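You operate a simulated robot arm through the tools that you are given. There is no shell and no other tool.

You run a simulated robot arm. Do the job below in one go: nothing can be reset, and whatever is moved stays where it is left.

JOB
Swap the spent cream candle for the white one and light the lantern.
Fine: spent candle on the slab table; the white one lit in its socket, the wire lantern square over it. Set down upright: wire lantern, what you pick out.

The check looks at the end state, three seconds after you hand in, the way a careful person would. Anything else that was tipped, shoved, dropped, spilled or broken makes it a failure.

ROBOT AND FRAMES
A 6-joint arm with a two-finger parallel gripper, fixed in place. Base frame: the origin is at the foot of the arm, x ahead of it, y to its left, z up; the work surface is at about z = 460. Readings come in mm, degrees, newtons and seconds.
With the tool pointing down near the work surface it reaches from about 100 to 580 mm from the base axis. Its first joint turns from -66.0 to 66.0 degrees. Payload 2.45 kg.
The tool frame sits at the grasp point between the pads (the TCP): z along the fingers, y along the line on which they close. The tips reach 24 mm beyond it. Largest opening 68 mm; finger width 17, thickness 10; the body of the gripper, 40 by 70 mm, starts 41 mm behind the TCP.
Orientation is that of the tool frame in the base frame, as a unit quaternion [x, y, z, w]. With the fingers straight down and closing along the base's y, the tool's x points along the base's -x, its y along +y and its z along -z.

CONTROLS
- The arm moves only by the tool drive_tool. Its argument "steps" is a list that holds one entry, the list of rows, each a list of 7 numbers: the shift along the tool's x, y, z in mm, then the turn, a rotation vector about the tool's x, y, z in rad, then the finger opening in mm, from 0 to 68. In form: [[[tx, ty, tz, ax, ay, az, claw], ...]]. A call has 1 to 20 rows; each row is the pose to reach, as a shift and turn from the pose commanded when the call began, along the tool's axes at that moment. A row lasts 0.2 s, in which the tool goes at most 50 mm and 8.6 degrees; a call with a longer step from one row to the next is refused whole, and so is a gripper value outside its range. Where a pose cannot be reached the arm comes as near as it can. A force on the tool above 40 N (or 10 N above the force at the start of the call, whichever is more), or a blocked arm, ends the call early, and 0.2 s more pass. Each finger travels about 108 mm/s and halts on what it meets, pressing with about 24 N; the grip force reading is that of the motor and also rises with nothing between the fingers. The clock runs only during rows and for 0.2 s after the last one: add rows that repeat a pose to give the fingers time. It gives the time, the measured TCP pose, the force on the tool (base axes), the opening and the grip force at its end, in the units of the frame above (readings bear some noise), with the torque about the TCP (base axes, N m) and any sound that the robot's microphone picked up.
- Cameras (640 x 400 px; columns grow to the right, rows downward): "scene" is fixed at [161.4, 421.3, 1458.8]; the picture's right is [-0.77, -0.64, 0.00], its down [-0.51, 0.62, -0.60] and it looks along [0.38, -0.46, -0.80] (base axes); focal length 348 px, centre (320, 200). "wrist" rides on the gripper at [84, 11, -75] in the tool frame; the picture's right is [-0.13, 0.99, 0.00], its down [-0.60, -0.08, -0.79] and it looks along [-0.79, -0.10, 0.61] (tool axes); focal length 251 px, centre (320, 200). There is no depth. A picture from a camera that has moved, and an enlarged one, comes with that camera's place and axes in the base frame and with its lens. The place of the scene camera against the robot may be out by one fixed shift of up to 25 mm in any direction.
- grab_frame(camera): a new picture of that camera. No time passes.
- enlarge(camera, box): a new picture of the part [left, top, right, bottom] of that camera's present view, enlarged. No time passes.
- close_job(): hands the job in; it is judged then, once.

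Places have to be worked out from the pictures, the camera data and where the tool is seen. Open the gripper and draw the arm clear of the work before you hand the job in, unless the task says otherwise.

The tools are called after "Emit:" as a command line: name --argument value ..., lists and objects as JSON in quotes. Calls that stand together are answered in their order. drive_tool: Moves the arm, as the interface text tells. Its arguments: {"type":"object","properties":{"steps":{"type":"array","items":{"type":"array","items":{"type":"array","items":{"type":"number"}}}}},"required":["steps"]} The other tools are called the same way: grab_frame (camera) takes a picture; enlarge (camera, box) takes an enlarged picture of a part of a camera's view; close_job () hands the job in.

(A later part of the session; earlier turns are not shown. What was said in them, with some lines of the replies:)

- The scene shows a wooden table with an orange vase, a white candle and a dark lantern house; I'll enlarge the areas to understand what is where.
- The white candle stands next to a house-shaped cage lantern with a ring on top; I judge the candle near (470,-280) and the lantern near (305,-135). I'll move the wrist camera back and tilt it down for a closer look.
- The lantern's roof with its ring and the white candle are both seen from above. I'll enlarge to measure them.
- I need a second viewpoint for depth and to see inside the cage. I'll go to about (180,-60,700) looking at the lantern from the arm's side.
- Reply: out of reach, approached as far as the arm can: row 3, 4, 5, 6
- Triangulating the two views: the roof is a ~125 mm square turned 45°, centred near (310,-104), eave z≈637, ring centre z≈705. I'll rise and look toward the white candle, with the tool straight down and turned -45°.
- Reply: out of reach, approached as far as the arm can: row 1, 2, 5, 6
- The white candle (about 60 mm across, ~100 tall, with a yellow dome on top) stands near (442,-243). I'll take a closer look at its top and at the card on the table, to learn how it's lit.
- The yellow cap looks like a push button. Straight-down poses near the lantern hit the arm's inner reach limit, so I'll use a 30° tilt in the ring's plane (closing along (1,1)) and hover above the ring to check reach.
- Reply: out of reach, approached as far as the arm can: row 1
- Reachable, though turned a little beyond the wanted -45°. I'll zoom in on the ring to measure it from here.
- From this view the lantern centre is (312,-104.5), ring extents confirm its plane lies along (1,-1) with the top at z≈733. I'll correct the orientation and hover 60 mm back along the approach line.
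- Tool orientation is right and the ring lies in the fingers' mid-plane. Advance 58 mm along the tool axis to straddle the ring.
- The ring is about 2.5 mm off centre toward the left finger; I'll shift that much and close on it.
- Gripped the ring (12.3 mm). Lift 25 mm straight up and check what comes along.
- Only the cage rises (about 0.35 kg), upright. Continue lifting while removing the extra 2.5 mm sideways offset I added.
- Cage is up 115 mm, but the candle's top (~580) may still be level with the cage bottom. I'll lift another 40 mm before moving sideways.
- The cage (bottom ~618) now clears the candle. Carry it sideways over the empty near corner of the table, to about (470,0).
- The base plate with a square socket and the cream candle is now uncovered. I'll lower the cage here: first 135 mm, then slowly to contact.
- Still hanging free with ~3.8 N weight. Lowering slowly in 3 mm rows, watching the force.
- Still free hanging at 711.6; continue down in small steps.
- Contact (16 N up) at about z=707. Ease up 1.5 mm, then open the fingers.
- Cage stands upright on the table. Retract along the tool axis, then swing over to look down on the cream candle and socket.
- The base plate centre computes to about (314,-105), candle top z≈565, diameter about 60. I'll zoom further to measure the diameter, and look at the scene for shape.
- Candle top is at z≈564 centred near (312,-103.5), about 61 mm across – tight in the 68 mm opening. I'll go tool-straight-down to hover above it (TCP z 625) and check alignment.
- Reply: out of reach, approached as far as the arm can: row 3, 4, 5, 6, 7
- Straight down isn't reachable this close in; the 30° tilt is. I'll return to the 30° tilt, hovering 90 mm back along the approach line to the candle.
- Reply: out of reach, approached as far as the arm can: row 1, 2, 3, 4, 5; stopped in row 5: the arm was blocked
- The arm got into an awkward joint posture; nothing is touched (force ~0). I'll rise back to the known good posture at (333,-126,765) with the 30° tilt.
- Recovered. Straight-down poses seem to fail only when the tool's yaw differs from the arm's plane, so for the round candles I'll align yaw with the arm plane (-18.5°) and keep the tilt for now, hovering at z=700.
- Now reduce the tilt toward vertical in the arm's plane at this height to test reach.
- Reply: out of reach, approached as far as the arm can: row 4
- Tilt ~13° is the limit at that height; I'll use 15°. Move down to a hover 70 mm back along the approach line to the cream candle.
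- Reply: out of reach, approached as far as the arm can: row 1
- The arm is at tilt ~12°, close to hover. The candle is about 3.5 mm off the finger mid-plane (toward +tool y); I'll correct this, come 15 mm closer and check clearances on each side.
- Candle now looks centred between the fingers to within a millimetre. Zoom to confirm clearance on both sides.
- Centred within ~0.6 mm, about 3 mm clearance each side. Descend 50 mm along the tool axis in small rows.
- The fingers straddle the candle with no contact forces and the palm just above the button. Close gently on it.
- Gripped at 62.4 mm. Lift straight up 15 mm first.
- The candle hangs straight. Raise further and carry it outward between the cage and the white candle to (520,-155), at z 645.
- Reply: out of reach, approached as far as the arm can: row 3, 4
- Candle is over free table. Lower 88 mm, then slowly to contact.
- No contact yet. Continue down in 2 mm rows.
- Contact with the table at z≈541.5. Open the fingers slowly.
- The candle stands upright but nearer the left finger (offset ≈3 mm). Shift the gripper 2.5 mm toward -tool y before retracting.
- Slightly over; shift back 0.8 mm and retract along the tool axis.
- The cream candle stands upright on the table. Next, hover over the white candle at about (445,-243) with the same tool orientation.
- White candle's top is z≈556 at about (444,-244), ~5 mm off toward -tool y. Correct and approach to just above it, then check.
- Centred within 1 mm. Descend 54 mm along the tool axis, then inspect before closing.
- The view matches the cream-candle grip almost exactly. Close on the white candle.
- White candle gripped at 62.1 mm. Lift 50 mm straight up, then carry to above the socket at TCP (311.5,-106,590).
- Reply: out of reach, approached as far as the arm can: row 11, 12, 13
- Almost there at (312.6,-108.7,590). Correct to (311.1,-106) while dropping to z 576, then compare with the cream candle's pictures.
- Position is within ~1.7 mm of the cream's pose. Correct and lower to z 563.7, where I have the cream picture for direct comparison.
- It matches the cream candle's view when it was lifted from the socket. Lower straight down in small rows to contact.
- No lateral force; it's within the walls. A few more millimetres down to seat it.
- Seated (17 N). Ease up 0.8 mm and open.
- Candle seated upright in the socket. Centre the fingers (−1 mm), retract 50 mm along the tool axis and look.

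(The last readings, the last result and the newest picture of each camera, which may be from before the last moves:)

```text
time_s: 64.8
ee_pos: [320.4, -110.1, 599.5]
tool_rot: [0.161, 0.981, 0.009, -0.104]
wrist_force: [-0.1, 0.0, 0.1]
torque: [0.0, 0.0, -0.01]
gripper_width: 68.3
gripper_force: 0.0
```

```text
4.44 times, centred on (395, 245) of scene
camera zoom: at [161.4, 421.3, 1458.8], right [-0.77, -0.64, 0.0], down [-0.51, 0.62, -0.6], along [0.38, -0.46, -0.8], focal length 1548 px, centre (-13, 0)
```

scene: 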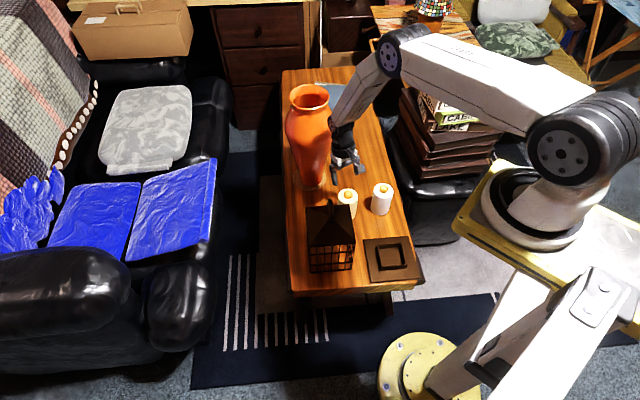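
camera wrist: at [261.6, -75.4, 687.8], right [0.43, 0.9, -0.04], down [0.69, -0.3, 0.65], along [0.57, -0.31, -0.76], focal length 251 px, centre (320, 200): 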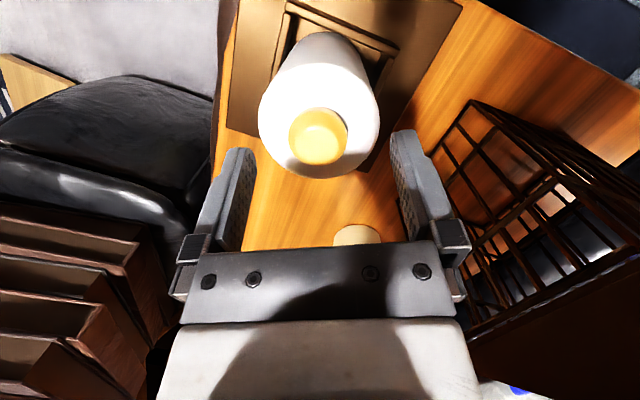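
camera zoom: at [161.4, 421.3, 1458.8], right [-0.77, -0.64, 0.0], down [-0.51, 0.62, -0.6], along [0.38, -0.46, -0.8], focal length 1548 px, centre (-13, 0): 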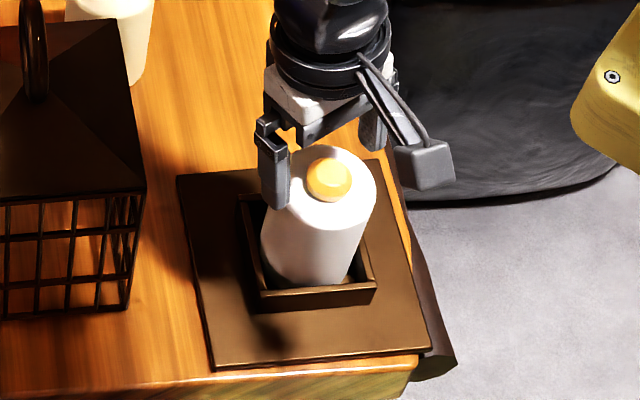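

The white candle sits upright in the socket. Rise slightly while tilting to ~25°, then close the fingers above the button.

Emit:
drive_tool --steps '[[[2, 0.2, -8, 0, 0.076, 0, 68], [3, 0.3, -13, 0, 0.152, 0, 68], [4.1, 0.5, -16.8, 0, 0.227, 0, 68], [4.1, 0.5, -16.8, 0, 0.227, 0, 40], [4.1, 0.5, -16.8, 0, 0.227, 0, 15], [4.1, 0.5, -16.8, 0, 0.227, 0, 0], [4.1, 0.5, -16.8, 0, 0.227, 0, 0]]]'

Emit:
grab_frame --camera "wrist"

Emit:
enlarge --camera "scene" --box '[365, 200, 425, 290]'

```text
time_s: 66.4
ee_pos: [319.2, -107.9, 614.4]
tool_rot: [0.158, 0.964, 0.027, -0.214]
wrist_force: [0.1, -0.1, -0.1]
torque: [-0.01, 0.01, -0.01]
gripper_width: 0.0
gripper_force: 23.9
out of reach, approached as far as the arm can: row 1, 2
```

```text
taken
camera wrist: at [281.9, -81.4, 716.9], right [0.43, 0.9, -0.07], down [0.81, -0.35, 0.47], along [0.4, -0.26, -0.88], focal length 251 px, centre (320, 200)
```

wrist: 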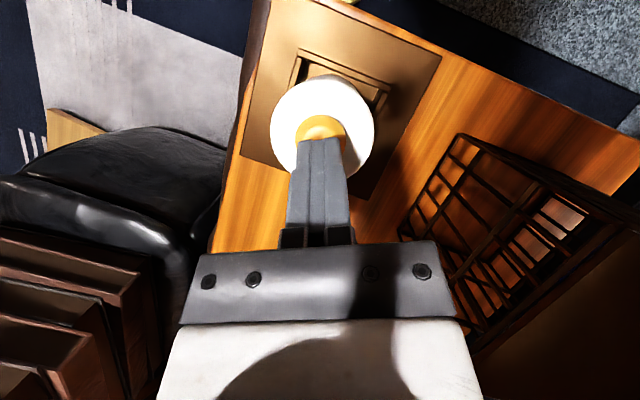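

```text
4.44 times, centred on (395, 245) of scene
camera zoom: at [161.4, 421.3, 1458.8], right [-0.77, -0.64, 0.0], down [-0.51, 0.62, -0.6], along [0.38, -0.46, -0.8], focal length 1548 px, centre (-13, 0)
```

zoom: 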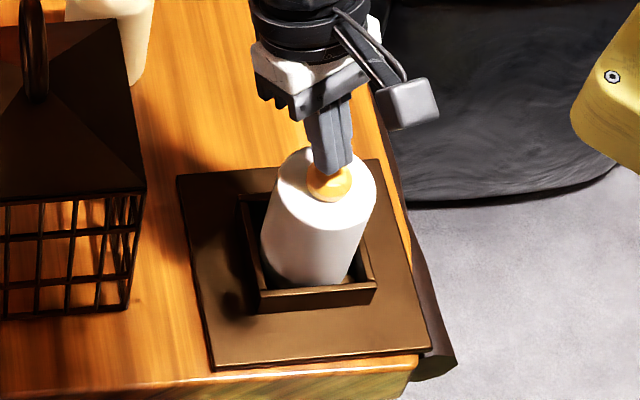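

The closed fingertips are ~17 mm above the button. Shift inward 6 mm so the lower tip edge is centred, and go down 11 mm.

Emit:
drive_tool --steps '[[[5.5, 0, 2.5, 0, 0, 0, 0], [3.4, 0, 7, 0, 0, 0, 0], [0.9, 0.2, 12.5, 0, 0, 0, 0], [0.9, 0.2, 12.5, 0, 0, 0, 0]]]'

Emit:
grab_frame --camera "wrist"

Emit:
enlarge --camera "scene" --box '[365, 200, 425, 290]'

```text
time_s: 67.4
ee_pos: [313.4, -107.0, 605.3]
tool_rot: [0.159, 0.963, 0.027, -0.214]
wrist_force: [-0.9, 0.7, 1.3]
torque: [0.02, -0.01, -0.01]
gripper_width: 0.0
gripper_force: 23.1
```

```text
taken
camera wrist: at [275.6, -79.4, 706.6], right [0.43, 0.9, -0.07], down [0.81, -0.35, 0.47], along [0.4, -0.26, -0.88], focal length 251 px, centre (320, 200)
```

wrist: 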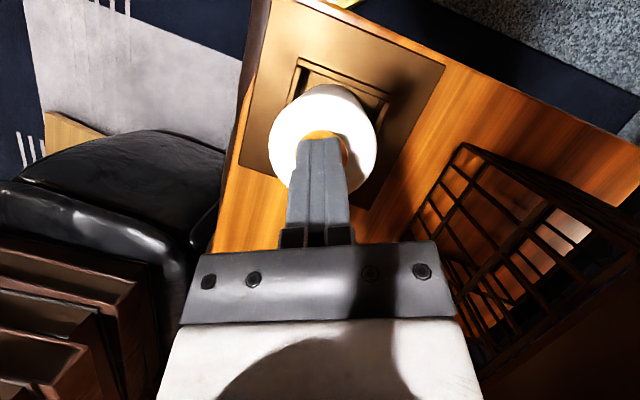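

```text
4.44 times, centred on (395, 245) of scene
camera zoom: at [161.4, 421.3, 1458.8], right [-0.77, -0.64, 0.0], down [-0.51, 0.62, -0.6], along [0.38, -0.46, -0.8], focal length 1548 px, centre (-13, 0)
```

zoom: 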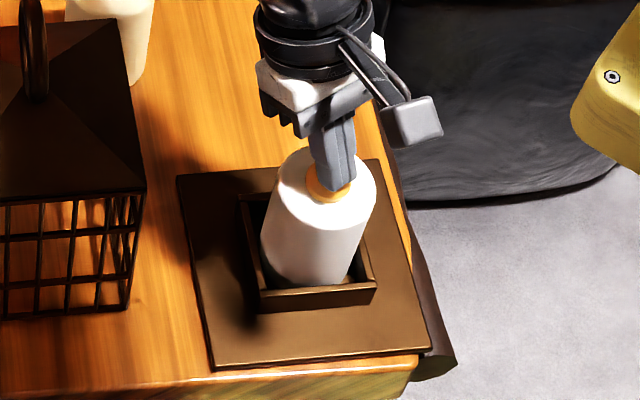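

Tips are just above the button. Press straight down slowly in 1 mm rows, watching force and sound.

Emit:
drive_tool --steps '[[[-0.6, 0, 1.4, 0, 0, 0, 0], [-1.3, 0, 2.7, 0, 0, 0, 0], [-1.9, 0.1, 4.1, 0, 0, 0, 0], [-2.3, 0.1, 5, 0, 0, 0, 0], [-2.7, 0.1, 5.9, 0, 0, 0, 0]]]'

```text
time_s: 68.6
ee_pos: [313.5, -106.1, 598.4]
tool_rot: [0.158, 0.964, 0.027, -0.214]
wrist_force: [3.0, 4.8, 29.5]
torque: [0.13, 0.03, 0.02]
gripper_width: 0.0
gripper_force: 23.8
heard: click
```

A click was heard at about 30 N. Back off straight up and look whether it is lit.

Emit:
drive_tool --steps '[[[1.3, 0, -2.7, 0, 0, 0, 0], [4.2, -0.1, -9, 0, 0, 0, 0], [10, -0.2, -21.6, 0, 0, 0, 0], [14, -0.3, -30, 0, 0, 0, 0], [14, -0.3, -30, 0, 0, 0, 0]]]'

Emit:
grab_frame --camera "wrist"

Emit:
enlarge --camera "scene" --box '[325, 170, 435, 290]'

```text
time_s: 69.8
ee_pos: [313.1, -105.5, 631.9]
tool_rot: [0.158, 0.964, 0.027, -0.213]
wrist_force: [-0.1, 1.1, 0.1]
torque: [-0.02, -0.01, 0.01]
gripper_width: 0.0
gripper_force: 23.1
```

```text
taken
camera wrist: at [276.4, -78.8, 733.9], right [0.43, 0.9, -0.07], down [0.81, -0.35, 0.47], along [0.4, -0.26, -0.88], focal length 251 px, centre (320, 200)
```

wrist: 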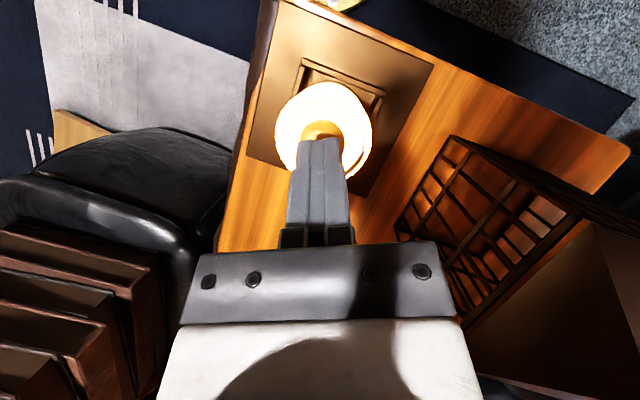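

```text
3.33 times, centred on (380, 230) of scene
camera zoom: at [161.4, 421.3, 1458.8], right [-0.77, -0.64, 0.0], down [-0.51, 0.62, -0.6], along [0.38, -0.46, -0.8], focal length 1161 px, centre (120, 100)
```

zoom: 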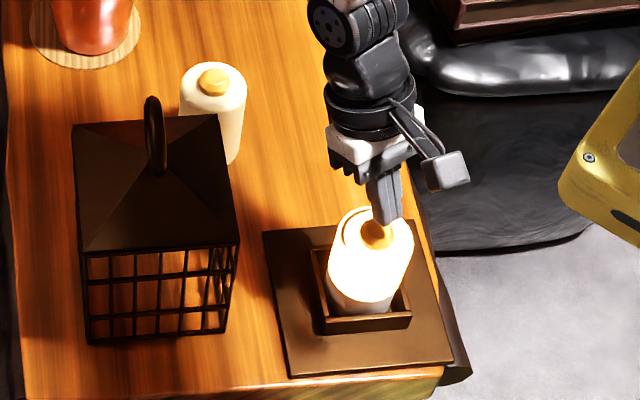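

The candle glows: it is lit. Now rise and turn back to the 30° tilt / -45° yaw used for the ring, opening the fingers.

Emit:
drive_tool --steps '[[[8, 0, -22, 0, 0.06, 0, 0], [15, 0, -48, -0.02, 0.09, 0.04, 0], [22, -0.4, -74, -0.07, 0.1, 0.13, 20], [29, -0.8, -99, -0.12, 0.1, 0.22, 45], [36, -1.2, -124, -0.17, 0.095, 0.31, 68], [43.6, -1.6, -148.7, -0.2265, 0.0929, 0.4054, 68], [43.6, -1.6, -148.7, -0.2265, 0.0929, 0.4054, 68], [43.6, -1.6, -148.7, -0.2265, 0.0929, 0.4054, 68]]]'

Emit:
grab_frame --camera "scene"

```text
time_s: 71.6
ee_pos: [335.4, -112.0, 783.9]
tool_rot: [0.371, 0.892, 0.099, -0.239]
wrist_force: [-0.7, -0.4, 0.1]
torque: [0.01, 0.0, 0.02]
gripper_width: 67.9
gripper_force: 0.0
```

```text
taken
```

scene: 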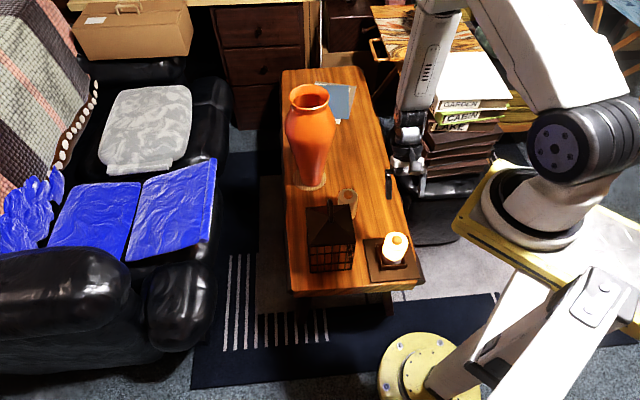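

Good posture. Move to the hover 100 mm behind the cage's ring along the approach line.

Emit:
drive_tool --steps '[[[-8.6, 29.2, -7.1, 0, 0, 0, 68], [-17.2, 58.3, -14.2, 0, 0, 0, 68], [-25.9, 87.5, -21.3, 0, 0, 0, 68], [-34.5, 116.6, -28.3, 0, 0, 0, 68], [-43.1, 145.8, -35.4, 0, 0, 0, 68], [-51.7, 174.9, -42.5, 0, 0, 0, 68], [-51.7, 174.9, -42.5, 0, 0, 0, 68]]]'

Emit:
grab_frame --camera "wrist"

```text
time_s: 73.2
ee_pos: [506.2, -36.6, 793.8]
tool_rot: [0.37, 0.892, 0.099, -0.24]
wrist_force: [-0.1, -0.2, 0.4]
torque: [0.01, 0.02, 0.0]
gripper_width: 68.2
gripper_force: 0.0
```

```text
taken
camera wrist: at [491.2, -2.6, 899.8], right [0.78, 0.62, -0.07], down [0.59, -0.71, 0.38], along [0.19, -0.34, -0.92], focal length 251 px, centre (320, 200)
```

wrist: 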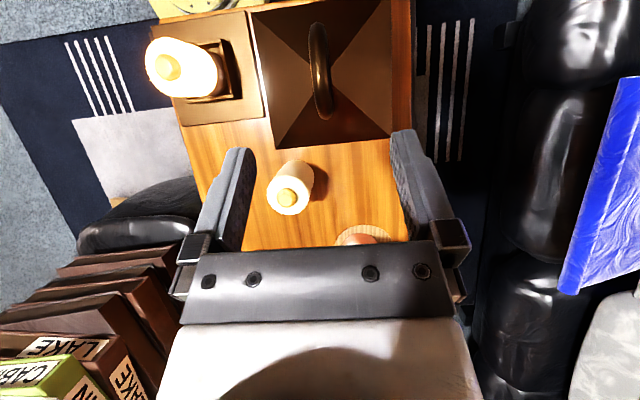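

Ring aligned in the mid-plane. Advance ~99 mm along the tool axis to straddle the ring.

Emit:
drive_tool --steps '[[[0.5, 0.2, 25, 0, 0, 0, 68], [1, 0.4, 50, 0, 0, 0, 68], [1.5, 0.5, 70, 0, 0, 0, 68], [1.5, 0.5, 85, 0, 0, 0, 68], [1.5, 0.5, 99, 0, 0, 0, 68], [1.5, 0.5, 99, 0, 0, 0, 68]]]'

Emit:
grab_frame --camera "wrist"

```text
time_s: 74.6
ee_pos: [469.2, -0.3, 710.2]
tool_rot: [0.371, 0.892, 0.099, -0.239]
wrist_force: [0.1, -0.1, -0.9]
torque: [-0.02, 0.01, 0.02]
gripper_width: 68.0
gripper_force: 0.1
```

```text
taken
camera wrist: at [453.7, 33.9, 815.6], right [0.78, 0.62, -0.07], down [0.59, -0.71, 0.38], along [0.19, -0.34, -0.92], focal length 251 px, centre (320, 200)
```

wrist: 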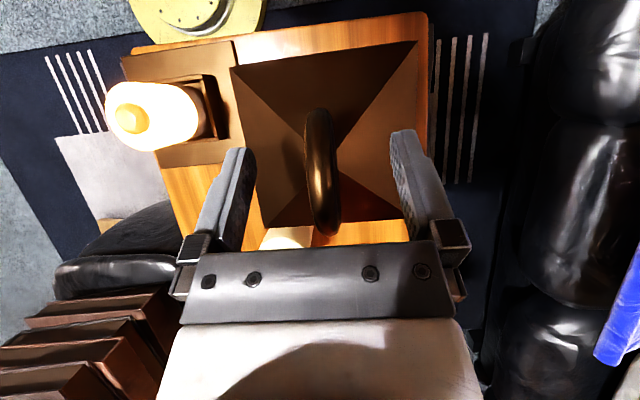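

View matches the release view. Nudge 0.8 mm and close on the ring.

Emit:
drive_tool --steps '[[[0, 0.8, 1, 0, 0, 0, 68], [0, 0.8, 1, 0, 0, 0, 45], [0, 0.8, 1, 0, 0, 0, 25], [0, 0.8, 1, 0, 0, 0, 12], [0, 0.8, 1, 0, 0, 0, 0], [0, 0.8, 1, 0, 0, 0, 0], [0, 0.8, 1, 0, 0, 0, 0]]]'

Emit:
grab_frame --camera "wrist"

```text
time_s: 76.2
ee_pos: [470.3, -0.3, 709.0]
tool_rot: [0.37, 0.892, 0.098, -0.239]
wrist_force: [-0.4, 1.0, -0.2]
torque: [-0.04, -0.02, 0.04]
gripper_width: 12.2
gripper_force: 23.5
```

```text
taken
camera wrist: at [454.1, 34.6, 814.6], right [0.78, 0.62, -0.07], down [0.59, -0.71, 0.38], along [0.19, -0.34, -0.92], focal length 251 px, centre (320, 200)
```

wrist: 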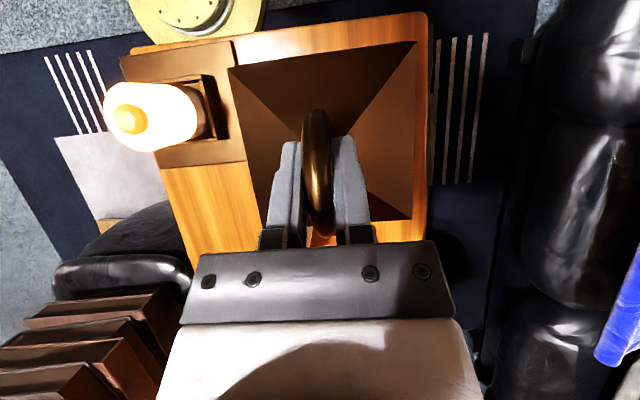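

Gripped (12.2 mm). Lift straight up 160 mm.

Emit:
drive_tool --steps '[[[3, 0, -5.2, 0, 0, 0, 0], [8, 0, -13.9, 0, 0, 0, 0], [18, 0, -31.2, 0, 0, 0, 0], [30, 0, -52, 0, 0, 0, 0], [42, 0, -72.7, 0, 0, 0, 0], [54, 0, -93.5, 0, 0, 0, 0], [66, 0, -114.3, 0, 0, 0, 0], [76, 0, -131.6, 0, 0, 0, 0], [80, 0, -138.6, 0, 0, 0, 0], [80, 0, -138.6, 0, 0, 0, 0]]]'

Emit:
enlarge --camera "scene" --box '[270, 120, 450, 300]'

Emit:
grab_frame --camera "wrist"

```text
time_s: 78.4
ee_pos: [472.2, 2.4, 868.5]
tool_rot: [0.37, 0.893, 0.098, -0.239]
wrist_force: [-0.5, 0.1, -3.2]
torque: [-0.03, -0.01, 0.01]
gripper_width: 12.2
gripper_force: 23.9
```

```text
2.22 times, centred on (360, 210) of scene
camera zoom: at [161.4, 421.3, 1458.8], right [-0.77, -0.64, 0.0], down [-0.51, 0.62, -0.6], along [0.38, -0.46, -0.8], focal length 774 px, centre (231, 178)
```

zoom: 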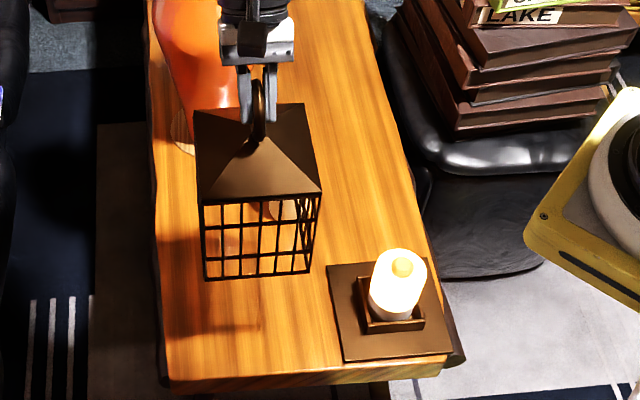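

```text
taken
camera wrist: at [456.1, 35.2, 974.9], right [0.78, 0.62, -0.07], down [0.59, -0.71, 0.38], along [0.19, -0.34, -0.92], focal length 251 px, centre (320, 200)
```

wrist: 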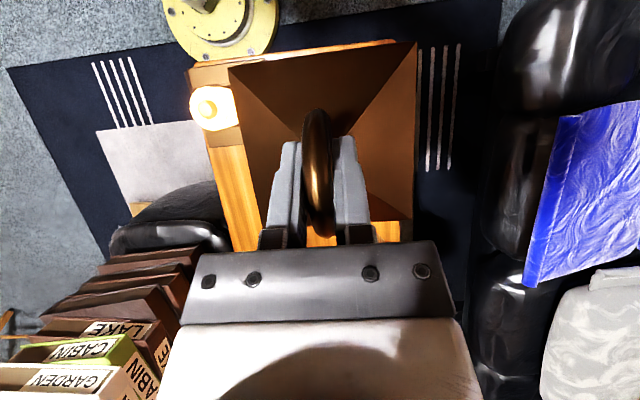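

Cage lifted level and clear. I'll take a couple of still readings to average out the position noise before carrying it back.

Emit:
drive_tool --steps '[[[0, 0, 0, 0, 0, 0, 0]]]'

Emit:
drive_tool --steps '[[[0, 0, 0, 0, 0, 0, 0]]]'

Emit:
drive_tool --steps '[[[0, 0, 0, 0, 0, 0, 0]]]'

Emit:
drive_tool --steps '[[[0, 0, 0, 0, 0, 0, 0]]]'

```text
time_s: 78.8
ee_pos: [472.4, 1.6, 869.1]
tool_rot: [0.37, 0.892, 0.098, -0.239]
wrist_force: [0.2, 0.7, -3.4]
torque: [-0.03, 0.0, 0.02]
gripper_width: 12.1
gripper_force: 23.3
```

```text
time_s: 79.2
ee_pos: [472.1, 1.7, 869.3]
tool_rot: [0.37, 0.892, 0.098, -0.24]
wrist_force: [-0.2, 0.6, -3.6]
torque: [0.0, 0.0, 0.03]
gripper_width: 12.3
gripper_force: 24.5
```

```text
time_s: 79.6
ee_pos: [470.8, 0.8, 869.3]
tool_rot: [0.37, 0.892, 0.098, -0.239]
wrist_force: [-0.4, 0.0, -3.0]
torque: [-0.03, -0.02, -0.01]
gripper_width: 12.2
gripper_force: 23.8
```

```text
time_s: 80.0
ee_pos: [472.4, 1.8, 868.4]
tool_rot: [0.37, 0.892, 0.098, -0.239]
wrist_force: [0.1, 0.0, -3.9]
torque: [0.01, -0.03, 0.03]
gripper_width: 12.4
gripper_force: 24.1
```

Average TCP is (472.0,1.7,868.9). Carry the cage back over the base to (310,-106.4) at the same height.

Emit:
drive_tool --steps '[[[2, -11.9, 1.2, 0, 0, 0, 0], [6.1, -35.8, 3.6, 0, 0, 0, 0], [10.2, -59.7, 6, 0, 0, 0, 0], [14.3, -83.5, 8.4, 0, 0, 0, 0], [18.4, -107.4, 10.9, 0, 0, 0, 0], [22.4, -131.2, 13.3, 0, 0, 0, 0], [26.5, -155.1, 15.7, 0, 0, 0, 0], [30.6, -179, 18.1, 0, 0, 0, 0], [32.6, -190.9, 19.3, 0, 0, 0, 0], [32.6, -190.9, 19.3, 0, 0, 0, 0]]]'

Emit:
drive_tool --steps '[[[0, 0, 0, 0, 0, 0, 0]]]'

Emit:
drive_tool --steps '[[[0, 0, 0, 0, 0, 0, 0]]]'

Emit:
grab_frame --camera "wrist"

Emit:
enlarge --camera "scene" --box '[350, 120, 460, 300]'

```text
time_s: 82.2
ee_pos: [310.3, -106.8, 868.7]
tool_rot: [0.371, 0.892, 0.099, -0.239]
wrist_force: [0.0, 0.1, -4.6]
torque: [-0.01, 0.03, 0.01]
gripper_width: 12.0
gripper_force: 24.0
```

```text
time_s: 82.6
ee_pos: [309.0, -106.3, 868.8]
tool_rot: [0.371, 0.892, 0.099, -0.24]
wrist_force: [-0.1, 0.1, -3.4]
torque: [0.01, 0.02, 0.01]
gripper_width: 11.8
gripper_force: 23.9
```

```text
time_s: 83.0
ee_pos: [309.8, -106.6, 868.8]
tool_rot: [0.37, 0.892, 0.098, -0.24]
wrist_force: [0.6, 0.5, -3.8]
torque: [0.02, 0.01, 0.05]
gripper_width: 12.1
gripper_force: 23.8
```

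```text
taken
camera wrist: at [293.8, -73.1, 974.2], right [0.78, 0.62, -0.07], down [0.59, -0.71, 0.38], along [0.19, -0.34, -0.92], focal length 251 px, centre (320, 200)
```

wrist: 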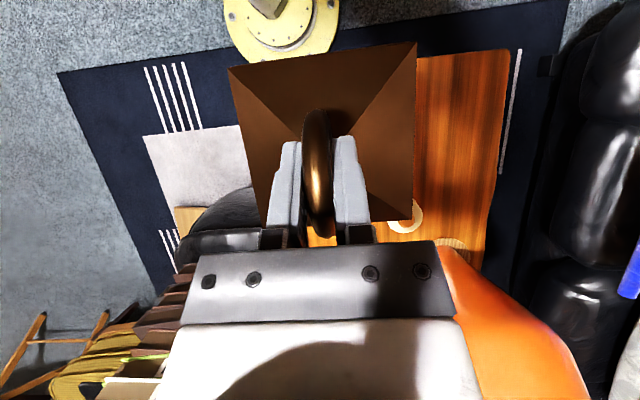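

```text
2.22 times, centred on (405, 210) of scene
camera zoom: at [161.4, 421.3, 1458.8], right [-0.77, -0.64, 0.0], down [-0.51, 0.62, -0.6], along [0.38, -0.46, -0.8], focal length 774 px, centre (131, 178)
```

zoom: 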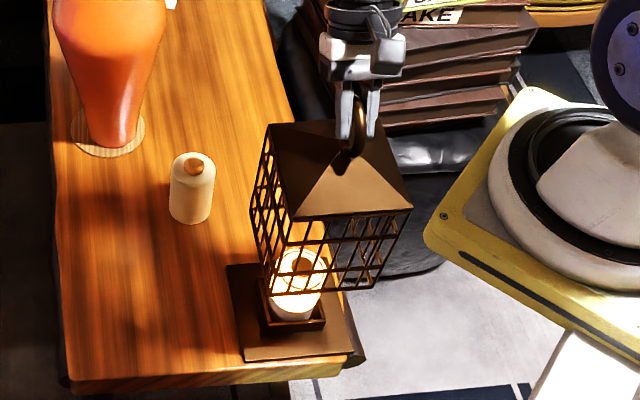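

Over the base at (309.7,-106.5). Lower 90 mm straight down (candle enters the cage), then inspect alignment.

Emit:
drive_tool --steps '[[[-5, 0, 8.7, 0, 0, 0, 0], [-12.5, 0.1, 21.6, 0, 0, 0, 0], [-20, 0.1, 34.6, 0, 0, 0, 0], [-27.4, 0.1, 47.6, 0, 0, 0, 0], [-34.9, 0.1, 60.6, 0, 0, 0, 0], [-42, 0.2, 72.7, 0, 0, 0, 0], [-44.9, 0.2, 77.9, 0, 0, 0, 0], [-44.9, 0.2, 77.9, 0, 0, 0, 0]]]'

Emit:
grab_frame --camera "wrist"

Emit:
enlarge --camera "scene" --box '[350, 160, 440, 300]'

```text
time_s: 84.8
ee_pos: [307.6, -107.8, 780.7]
tool_rot: [0.371, 0.892, 0.099, -0.239]
wrist_force: [0.5, -0.1, -3.2]
torque: [-0.02, 0.01, 0.03]
gripper_width: 12.3
gripper_force: 24.4
```

```text
taken
camera wrist: at [292.9, -72.8, 885.4], right [0.78, 0.62, -0.07], down [0.59, -0.71, 0.38], along [0.19, -0.34, -0.92], focal length 251 px, centre (320, 200)
```

wrist: 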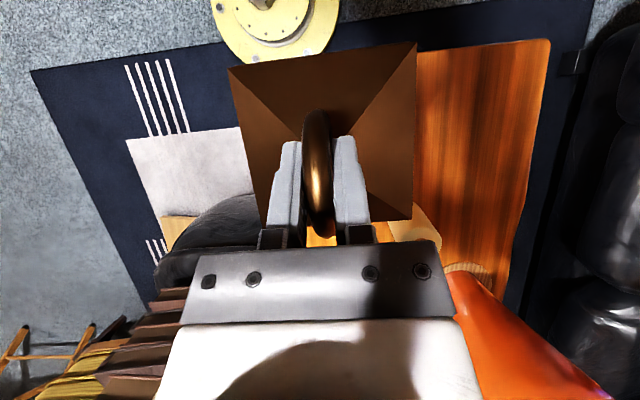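

```text
2.86 times, centred on (395, 230) of scene
camera zoom: at [161.4, 421.3, 1458.8], right [-0.77, -0.64, 0.0], down [-0.51, 0.62, -0.6], along [0.38, -0.46, -0.8], focal length 995 px, centre (106, 114)
```

zoom: 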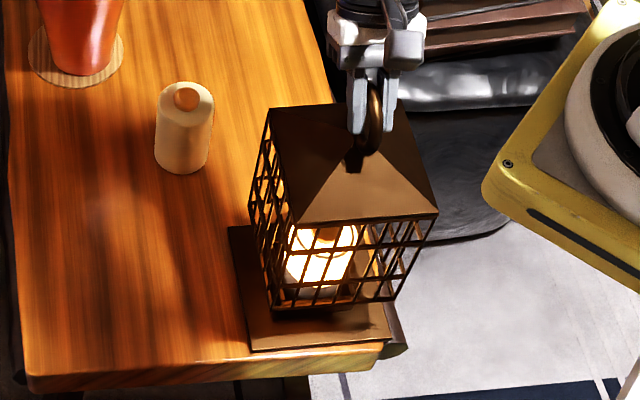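

The candle is inside the cage, no contact. Take two still readings to check for drift.

Emit:
drive_tool --steps '[[[0, 0, 0, 0, 0, 0, 0]]]'

Emit:
drive_tool --steps '[[[0, 0, 0, 0, 0, 0, 0]]]'

Emit:
drive_tool --steps '[[[0, 0, 0, 0, 0, 0, 0]]]'

```text
time_s: 85.2
ee_pos: [308.3, -106.0, 780.7]
tool_rot: [0.37, 0.892, 0.098, -0.239]
wrist_force: [0.5, -0.3, -4.0]
torque: [0.04, 0.03, -0.01]
gripper_width: 12.2
gripper_force: 24.0
```

```text
time_s: 85.6
ee_pos: [309.3, -107.5, 780.0]
tool_rot: [0.37, 0.892, 0.098, -0.24]
wrist_force: [0.1, 0.2, -4.1]
torque: [0.01, 0.0, -0.02]
gripper_width: 12.1
gripper_force: 23.7
```

```text
time_s: 86.0
ee_pos: [308.7, -108.1, 779.6]
tool_rot: [0.37, 0.892, 0.099, -0.239]
wrist_force: [-0.7, 1.2, -4.1]
torque: [0.02, 0.02, 0.0]
gripper_width: 12.2
gripper_force: 23.3
```

Average (308.5,-107.3): small drift. Correct it while lowering another 45 mm, leaving ~20 mm gap, then check squareness.

Emit:
drive_tool --steps '[[[-4, 1.2, 6.5, 0, 0, 0, 0], [-10, 2, 17, 0, 0, 0, 0], [-16, 2.4, 27, 0, 0, 0, 0], [-21, 2.4, 35, 0, 0, 0, 0], [-23, 2.4, 38.6, 0, 0, 0, 0], [-23, 2.4, 38.6, 0, 0, 0, 0]]]'

Emit:
drive_tool --steps '[[[0, 0, 0, 0, 0, 0, 0]]]'

Emit:
drive_tool --steps '[[[0, 0, 0, 0, 0, 0, 0]]]'

Emit:
grab_frame --camera "wrist"

Emit:
enlarge --camera "scene" --box '[360, 200, 435, 295]'

```text
time_s: 87.4
ee_pos: [312.3, -106.4, 733.4]
tool_rot: [0.371, 0.892, 0.099, -0.239]
wrist_force: [0.2, -0.3, -3.7]
torque: [-0.01, 0.02, -0.01]
gripper_width: 12.3
gripper_force: 24.2
```

```text
time_s: 87.8
ee_pos: [310.4, -106.7, 733.4]
tool_rot: [0.371, 0.892, 0.099, -0.239]
wrist_force: [0.3, -0.1, -4.6]
torque: [0.0, 0.01, 0.0]
gripper_width: 11.8
gripper_force: 23.7
```

```text
time_s: 88.2
ee_pos: [311.2, -106.8, 733.2]
tool_rot: [0.37, 0.892, 0.099, -0.24]
wrist_force: [-0.3, 0.4, -4.0]
torque: [-0.01, 0.0, -0.01]
gripper_width: 12.3
gripper_force: 24.3
```

```text
taken
camera wrist: at [295.5, -72.4, 839.1], right [0.78, 0.62, -0.07], down [0.59, -0.71, 0.38], along [0.19, -0.34, -0.92], focal length 251 px, centre (320, 200)
```

wrist: 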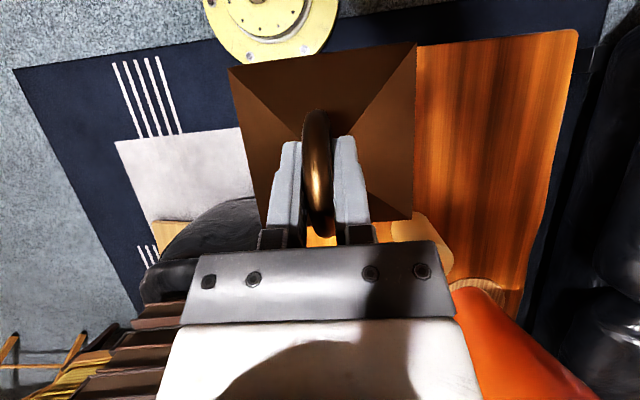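

```text
4.21 times, centred on (398, 248) of scene
camera zoom: at [161.4, 421.3, 1458.8], right [-0.77, -0.64, 0.0], down [-0.51, 0.62, -0.6], along [0.38, -0.46, -0.8], focal length 1467 px, centre (-6, 0)
```

zoom: 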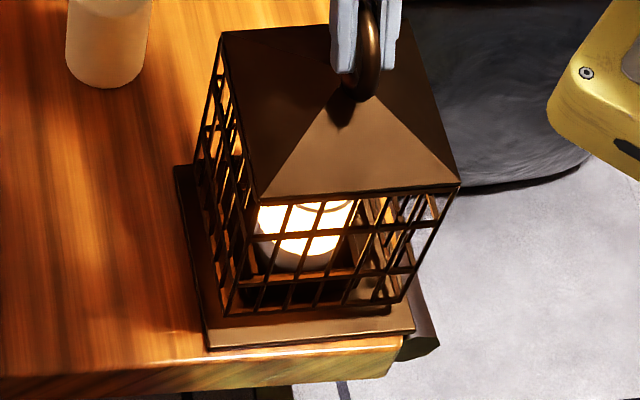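

Cage is within ~1.3 mm of target and rotated about 0.9° clockwise versus the original. Apply these small corrections and lower 12 mm more.

Emit:
drive_tool --steps '[[[-1.5, -0.8, 3, 0.004, 0, -0.007, 0], [-3.2, -0.9, 6.5, 0.0075, 0, -0.013, 0], [-5.3, -0.9, 10.8, 0.0075, 0, -0.013, 0], [-5.3, -0.9, 10.8, 0.0075, 0, -0.013, 0]]]'

Emit:
drive_tool --steps '[[[0, 0, 0, 0, 0, 0, 0]]]'

Emit:
drive_tool --steps '[[[0, 0, 0, 0, 0, 0, 0]]]'

Emit:
enlarge --camera "scene" --box '[360, 200, 435, 295]'

Emit:
enlarge --camera "wrist" --box '[210, 20, 440, 240]'

```text
time_s: 89.2
ee_pos: [310.2, -106.8, 720.5]
tool_rot: [0.363, 0.895, 0.097, -0.24]
wrist_force: [0.2, 0.7, -4.1]
torque: [-0.03, 0.04, 0.03]
gripper_width: 12.1
gripper_force: 24.1
```

```text
time_s: 89.6
ee_pos: [310.4, -105.8, 722.3]
tool_rot: [0.363, 0.895, 0.097, -0.24]
wrist_force: [0.0, -0.4, -4.1]
torque: [-0.02, 0.02, 0.0]
gripper_width: 12.0
gripper_force: 23.8
```

```text
time_s: 90.0
ee_pos: [310.0, -106.0, 721.3]
tool_rot: [0.364, 0.895, 0.097, -0.241]
wrist_force: [-0.1, 0.2, -4.4]
torque: [-0.01, 0.01, -0.02]
gripper_width: 12.2
gripper_force: 23.8
```

```text
4.21 times, centred on (398, 248) of scene
camera zoom: at [161.4, 421.3, 1458.8], right [-0.77, -0.64, 0.0], down [-0.51, 0.62, -0.6], along [0.38, -0.46, -0.8], focal length 1467 px, centre (-6, 0)
```

zoom: 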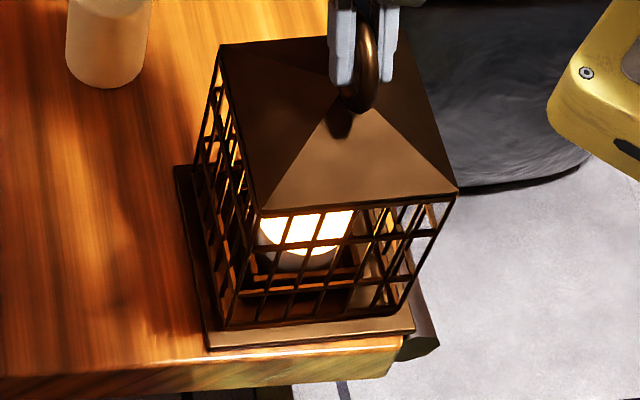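

```text
1.82 times, centred on (325, 130) of wrist
camera zoom: at [293.6, -72.3, 827.5], right [0.77, 0.63, -0.07], down [0.6, -0.7, 0.38], along [0.2, -0.34, -0.92], focal length 457 px, centre (311, 327)
```

zoom: 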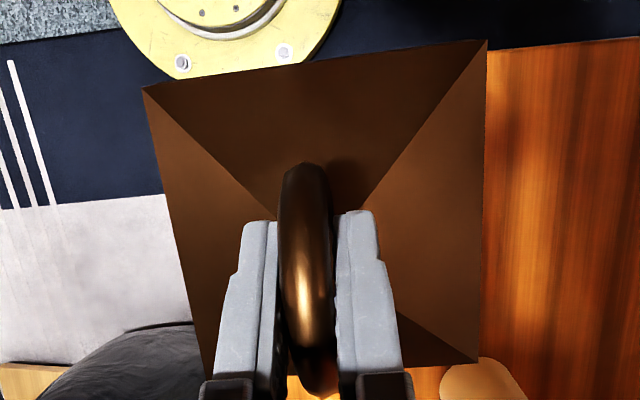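

About 6 mm above seating. I'll zoom tightly on the cage's lower edges versus the plate to judge centring.

Emit:
enlarge --camera "scene" --box '[364, 250, 404, 288]'

Emit:
enlarge --camera "scene" --box '[390, 245, 430, 285]'

Emit:
enlarge --camera "scene" --box '[355, 225, 395, 265]'

```text
10.53 times, centred on (384, 269) of scene
camera zoom: at [161.4, 421.3, 1458.8], right [-0.77, -0.64, 0.0], down [-0.51, 0.62, -0.6], along [0.38, -0.46, -0.8], focal length 3667 px, centre (-354, -526)
```

zoom: 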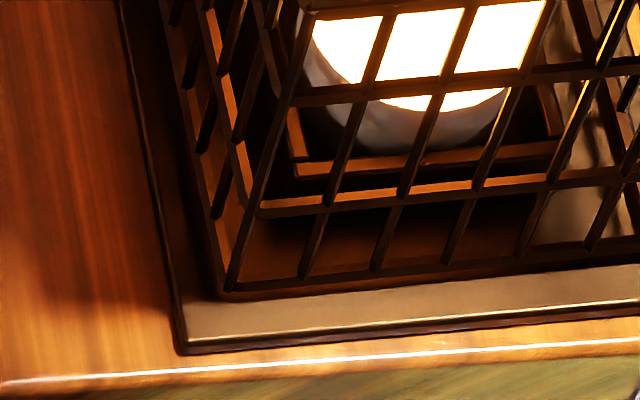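

```text
10.00 times, centred on (410, 265) of scene
camera zoom: at [161.4, 421.3, 1458.8], right [-0.77, -0.64, 0.0], down [-0.51, 0.62, -0.6], along [0.38, -0.46, -0.8], focal length 3484 px, centre (-580, -450)
```

zoom: 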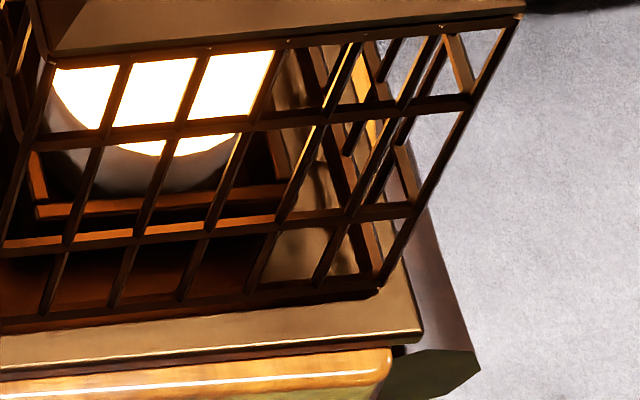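

```text
10.00 times, centred on (375, 245) of scene
camera zoom: at [161.4, 421.3, 1458.8], right [-0.77, -0.64, 0.0], down [-0.51, 0.62, -0.6], along [0.38, -0.46, -0.8], focal length 3484 px, centre (-230, -250)
```

zoom: 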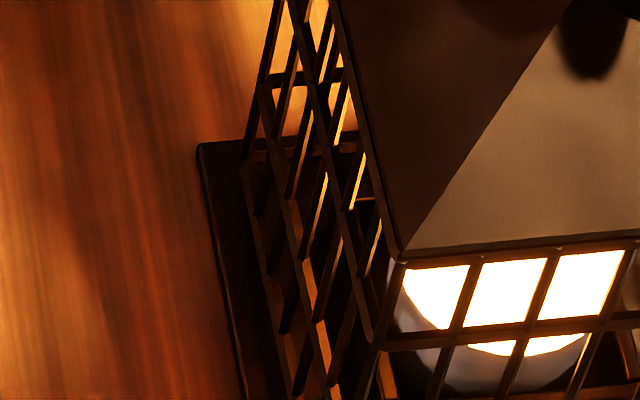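

Computed from these: cage centre is within ~0.7 mm of the plate centre, but its edge is at 46.2° versus the plate's 44.9°, so I over-corrected yaw. Rotate back about 1.1° and re-check.

Emit:
drive_tool --steps '[[[0, 0, 0, -0.0048, 0, 0.0083, 0], [0, 0, 0, -0.0096, 0, 0.0166, 0], [0, 0, 0, -0.0096, 0, 0.0166, 0]]]'

Emit:
enlarge --camera "scene" --box '[364, 250, 404, 288]'

Emit:
enlarge --camera "scene" --box '[390, 245, 430, 285]'

Emit:
enlarge --camera "scene" --box '[355, 225, 395, 265]'

```text
time_s: 90.8
ee_pos: [309.7, -105.6, 722.1]
tool_rot: [0.374, 0.891, 0.099, -0.239]
wrist_force: [-1.1, 0.3, -3.1]
torque: [0.01, 0.03, 0.0]
gripper_width: 12.1
gripper_force: 23.9
```

```text
10.53 times, centred on (384, 269) of scene
camera zoom: at [161.4, 421.3, 1458.8], right [-0.77, -0.64, 0.0], down [-0.51, 0.62, -0.6], along [0.38, -0.46, -0.8], focal length 3667 px, centre (-354, -526)
```

zoom: 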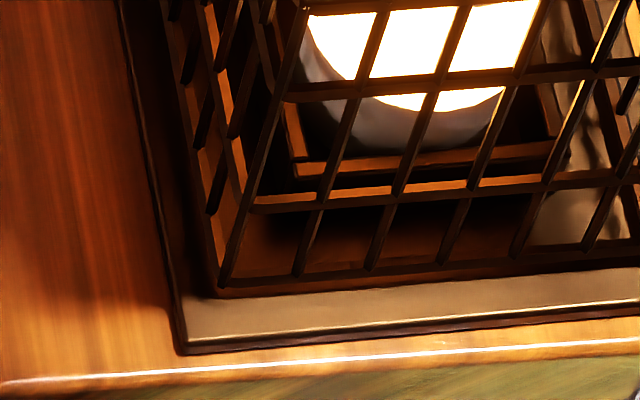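

```text
10.00 times, centred on (410, 265) of scene
camera zoom: at [161.4, 421.3, 1458.8], right [-0.77, -0.64, 0.0], down [-0.51, 0.62, -0.6], along [0.38, -0.46, -0.8], focal length 3484 px, centre (-580, -450)
```

zoom: 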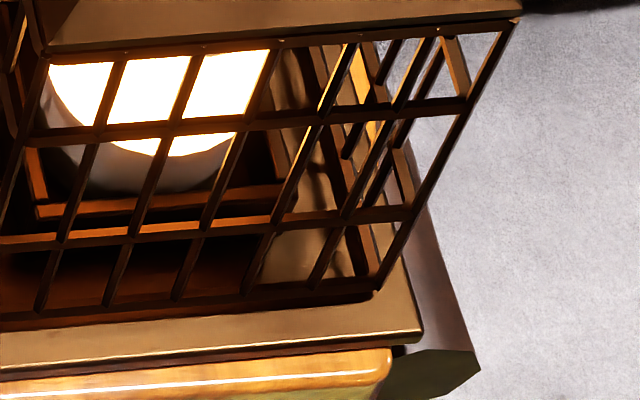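

```text
10.00 times, centred on (375, 245) of scene
camera zoom: at [161.4, 421.3, 1458.8], right [-0.77, -0.64, 0.0], down [-0.51, 0.62, -0.6], along [0.38, -0.46, -0.8], focal length 3484 px, centre (-230, -250)
```

zoom: 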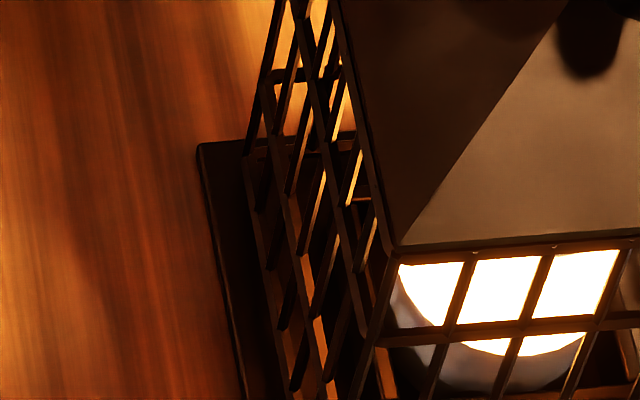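

Now the edges are parallel to the plate (≈44.9°) and centred. Lower slowly to seat the cage.

Emit:
drive_tool --steps '[[[-0.6, 0, 1, 0, 0, 0, 0], [-1.2, 0, 2.1, 0, 0, 0, 0], [-1.8, 0, 3.1, 0, 0, 0, 0], [-2.4, 0, 4.2, 0, 0, 0, 0], [-2.4, 0, 4.2, 0, 0, 0, 0]]]'

Emit:
drive_tool --steps '[[[-0.5, 0, 0.9, 0, 0, 0, 0], [-1, 0, 1.7, 0, 0, 0, 0], [-1, 0, 1.7, 0, 0, 0, 0]]]'

```text
time_s: 92.0
ee_pos: [310.6, -105.6, 717.9]
tool_rot: [0.372, 0.891, 0.099, -0.239]
wrist_force: [3.0, 0.6, 6.5]
torque: [0.12, 0.16, -0.03]
gripper_width: 12.0
gripper_force: 23.5
```

```text
time_s: 92.8
ee_pos: [309.9, -105.2, 715.3]
tool_rot: [0.373, 0.891, 0.099, -0.239]
wrist_force: [-1.5, -4.8, 15.0]
torque: [-0.02, -0.09, -0.06]
gripper_width: 12.3
gripper_force: 23.9
```

Contact force 15 N at z≈715, which equals the original height. Inspect closely before releasing.

Emit:
enlarge --camera "scene" --box '[364, 250, 404, 288]'

Emit:
enlarge --camera "scene" --box '[390, 245, 430, 285]'

Emit:
enlarge --camera "scene" --box '[355, 200, 435, 295]'

Emit:
grab_frame --camera "wrist"

```text
10.53 times, centred on (384, 269) of scene
camera zoom: at [161.2, 421.2, 1458.9], right [-0.77, -0.64, 0.0], down [-0.51, 0.62, -0.6], along [0.38, -0.46, -0.8], focal length 3667 px, centre (-354, -526)
```

zoom: 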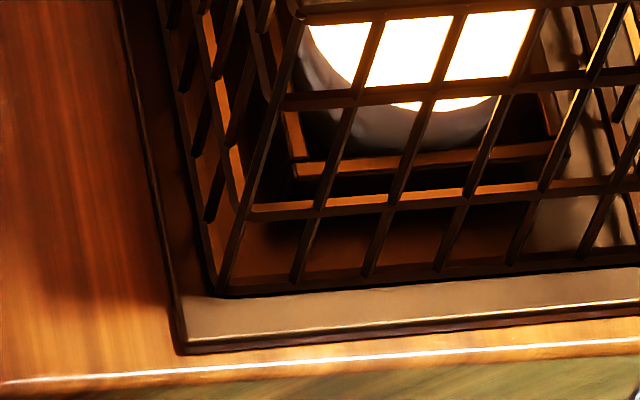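

```text
10.00 times, centred on (410, 265) of scene
camera zoom: at [161.2, 421.2, 1458.9], right [-0.77, -0.64, 0.0], down [-0.51, 0.62, -0.6], along [0.38, -0.46, -0.8], focal length 3484 px, centre (-580, -450)
```

zoom: 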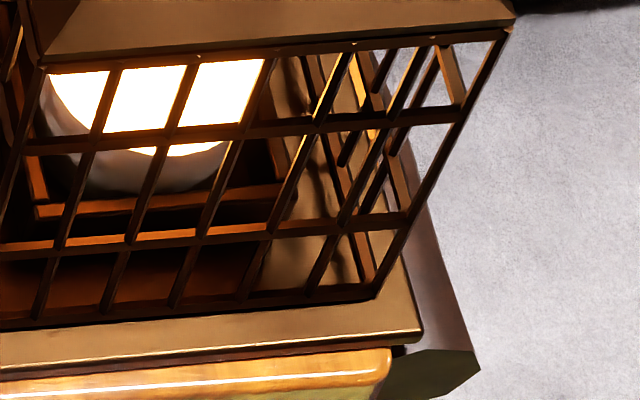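

```text
4.21 times, centred on (395, 248) of scene
camera zoom: at [161.2, 421.2, 1458.9], right [-0.77, -0.64, 0.0], down [-0.51, 0.62, -0.6], along [0.38, -0.46, -0.8], focal length 1467 px, centre (4, 0)
```

zoom: 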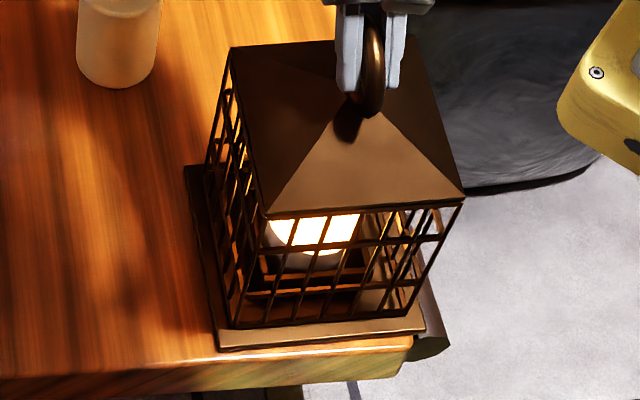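

```text
taken
camera wrist: at [294.5, -71.7, 820.8], right [0.78, 0.62, -0.07], down [0.59, -0.71, 0.38], along [0.19, -0.34, -0.92], focal length 251 px, centre (320, 200)
```

wrist: 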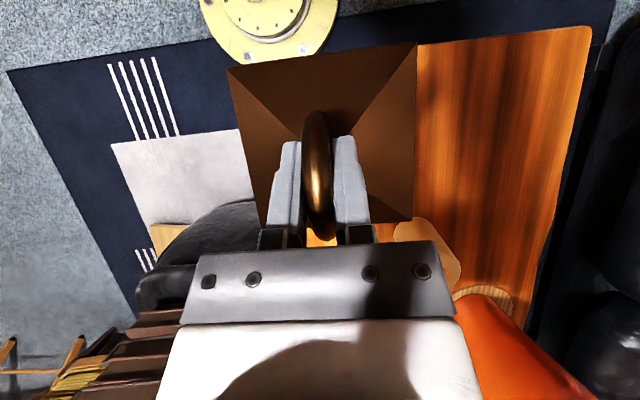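

The cage rests on the plate, edges parallel and centred within ~1.5 mm, height as originally. Ease up 1.5 mm and release.

Emit:
drive_tool --steps '[[[0.8, 0, -1.3, 0, 0, 0, 0], [0.8, 0, -1.3, 0, 0, 0, 12], [0.8, 0, -1.3, 0, 0, 0, 20], [0.8, 0, -1.3, 0, 0, 0, 40], [0.8, 0, -1.3, 0, 0, 0, 66], [0.8, 0, -1.3, 0, 0, 0, 68]]]'

Emit:
grab_frame --camera "wrist"

Emit:
enlarge --camera "scene" --box '[355, 200, 435, 295]'

```text
time_s: 94.2
ee_pos: [310.2, -105.2, 716.2]
tool_rot: [0.373, 0.891, 0.099, -0.239]
wrist_force: [0.1, 0.7, 0.6]
torque: [-0.01, 0.03, 0.01]
gripper_width: 68.5
gripper_force: 0.0
```

```text
taken
camera wrist: at [294.4, -71.6, 822.2], right [0.78, 0.62, -0.07], down [0.59, -0.71, 0.38], along [0.19, -0.34, -0.92], focal length 251 px, centre (320, 200)
```

wrist: 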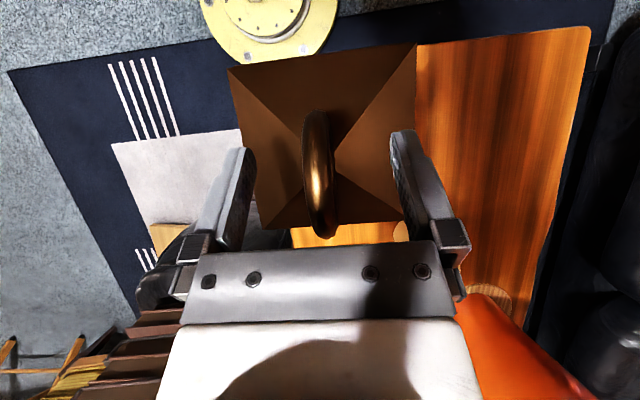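

```text
4.21 times, centred on (395, 248) of scene
camera zoom: at [161.4, 421.3, 1458.8], right [-0.77, -0.64, 0.0], down [-0.51, 0.62, -0.6], along [0.38, -0.46, -0.8], focal length 1467 px, centre (4, 0)
```

zoom: 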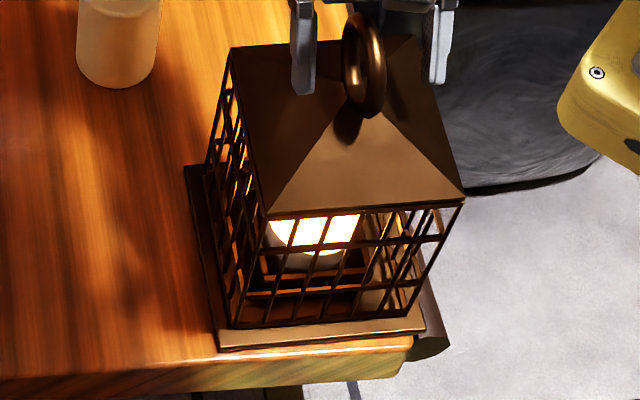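

The cage's roof corners match the original picture exactly. Retract along the tool axis and move clear.

Emit:
drive_tool --steps '[[[0, 0, -15, 0, 0, 0, 68], [0, 0, -35, 0, 0, 0, 68], [0, 0, -60, 0, 0, 0, 68], [0, 0, -90, 0, 0, 0, 68], [0, 0, -125, 0, 0, 0, 68], [-20, 20, -150, 0, 0, 0, 68], [-40, 45, -170, 0, 0, 0, 68], [-40, 45, -170, 0, 0, 0, 68]]]'

Emit:
grab_frame --camera "scene"

Emit:
enlarge --camera "scene" --box '[320, 160, 440, 295]'

Emit:
grab_frame --camera "wrist"

```text
time_s: 96.0
ee_pos: [424.7, -156.9, 842.8]
tool_rot: [0.372, 0.891, 0.099, -0.24]
wrist_force: [0.0, -0.9, -0.5]
torque: [0.01, 0.0, -0.02]
gripper_width: 68.1
gripper_force: 0.1
```

```text
taken
```

scene: 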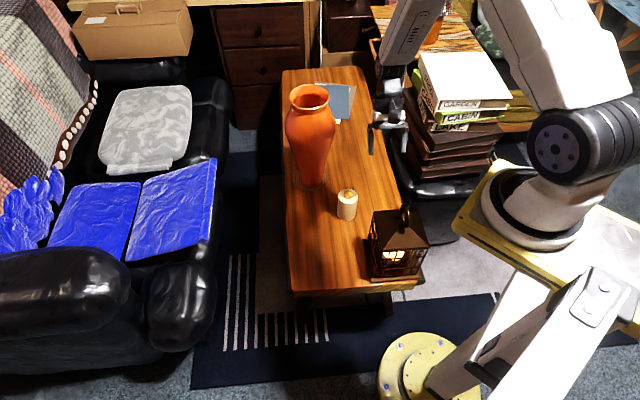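

```text
2.96 times, centred on (380, 228) of scene
camera zoom: at [161.4, 421.3, 1458.8], right [-0.77, -0.64, 0.0], down [-0.51, 0.62, -0.6], along [0.38, -0.46, -0.8], focal length 1032 px, centre (142, 118)
```

zoom: 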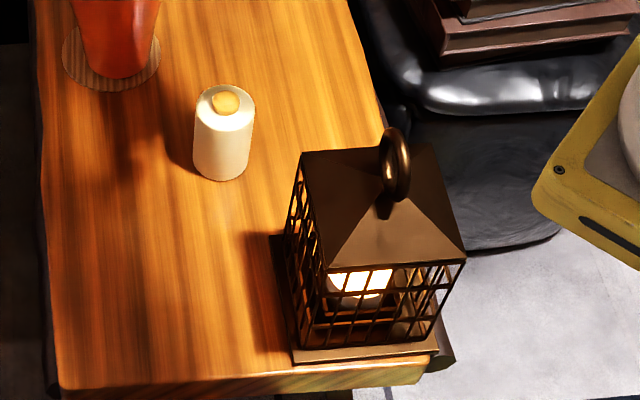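

```text
taken
camera wrist: at [409.3, -123.3, 948.9], right [0.78, 0.62, -0.07], down [0.59, -0.71, 0.38], along [0.19, -0.34, -0.92], focal length 251 px, centre (320, 200)
```

wrist: 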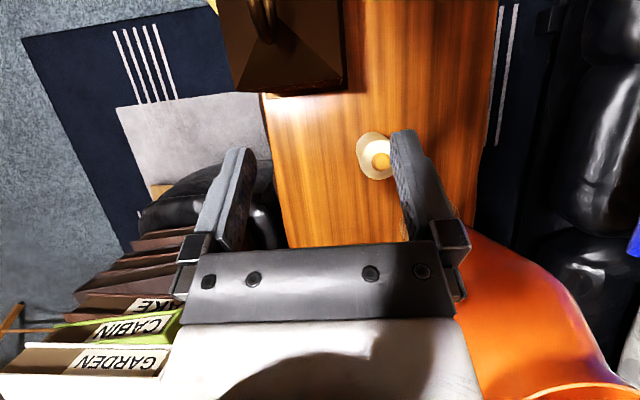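

The white candle glows inside the cage, which sits square on its base. The cream candle stands upright on the slab table, nothing else has moved, and the gripper is open and clear, so I'm handing in.

Emit:
close_job

```text
The job is handed in.
```

The candles are swapped and the lantern is lit. I handed the job in, but no verdict came back.

- **White candle:** it is seated upright in the socket. I pressed its yellow cap once, heard a click, and the last pictures show it glowing inside the cage.
- **Wire lantern:** it is back over the candle, with its edges parallel to the base plate and its centre within about 1.5 mm of the plate's. Its roof corners match the first picture.
- **Spent cream candle:** it stands upright on the slab table at about (520, -155), clear of the lantern and the vase.

The last pictures show nothing else tipped or moved. The gripper is open and raised clear of the work.
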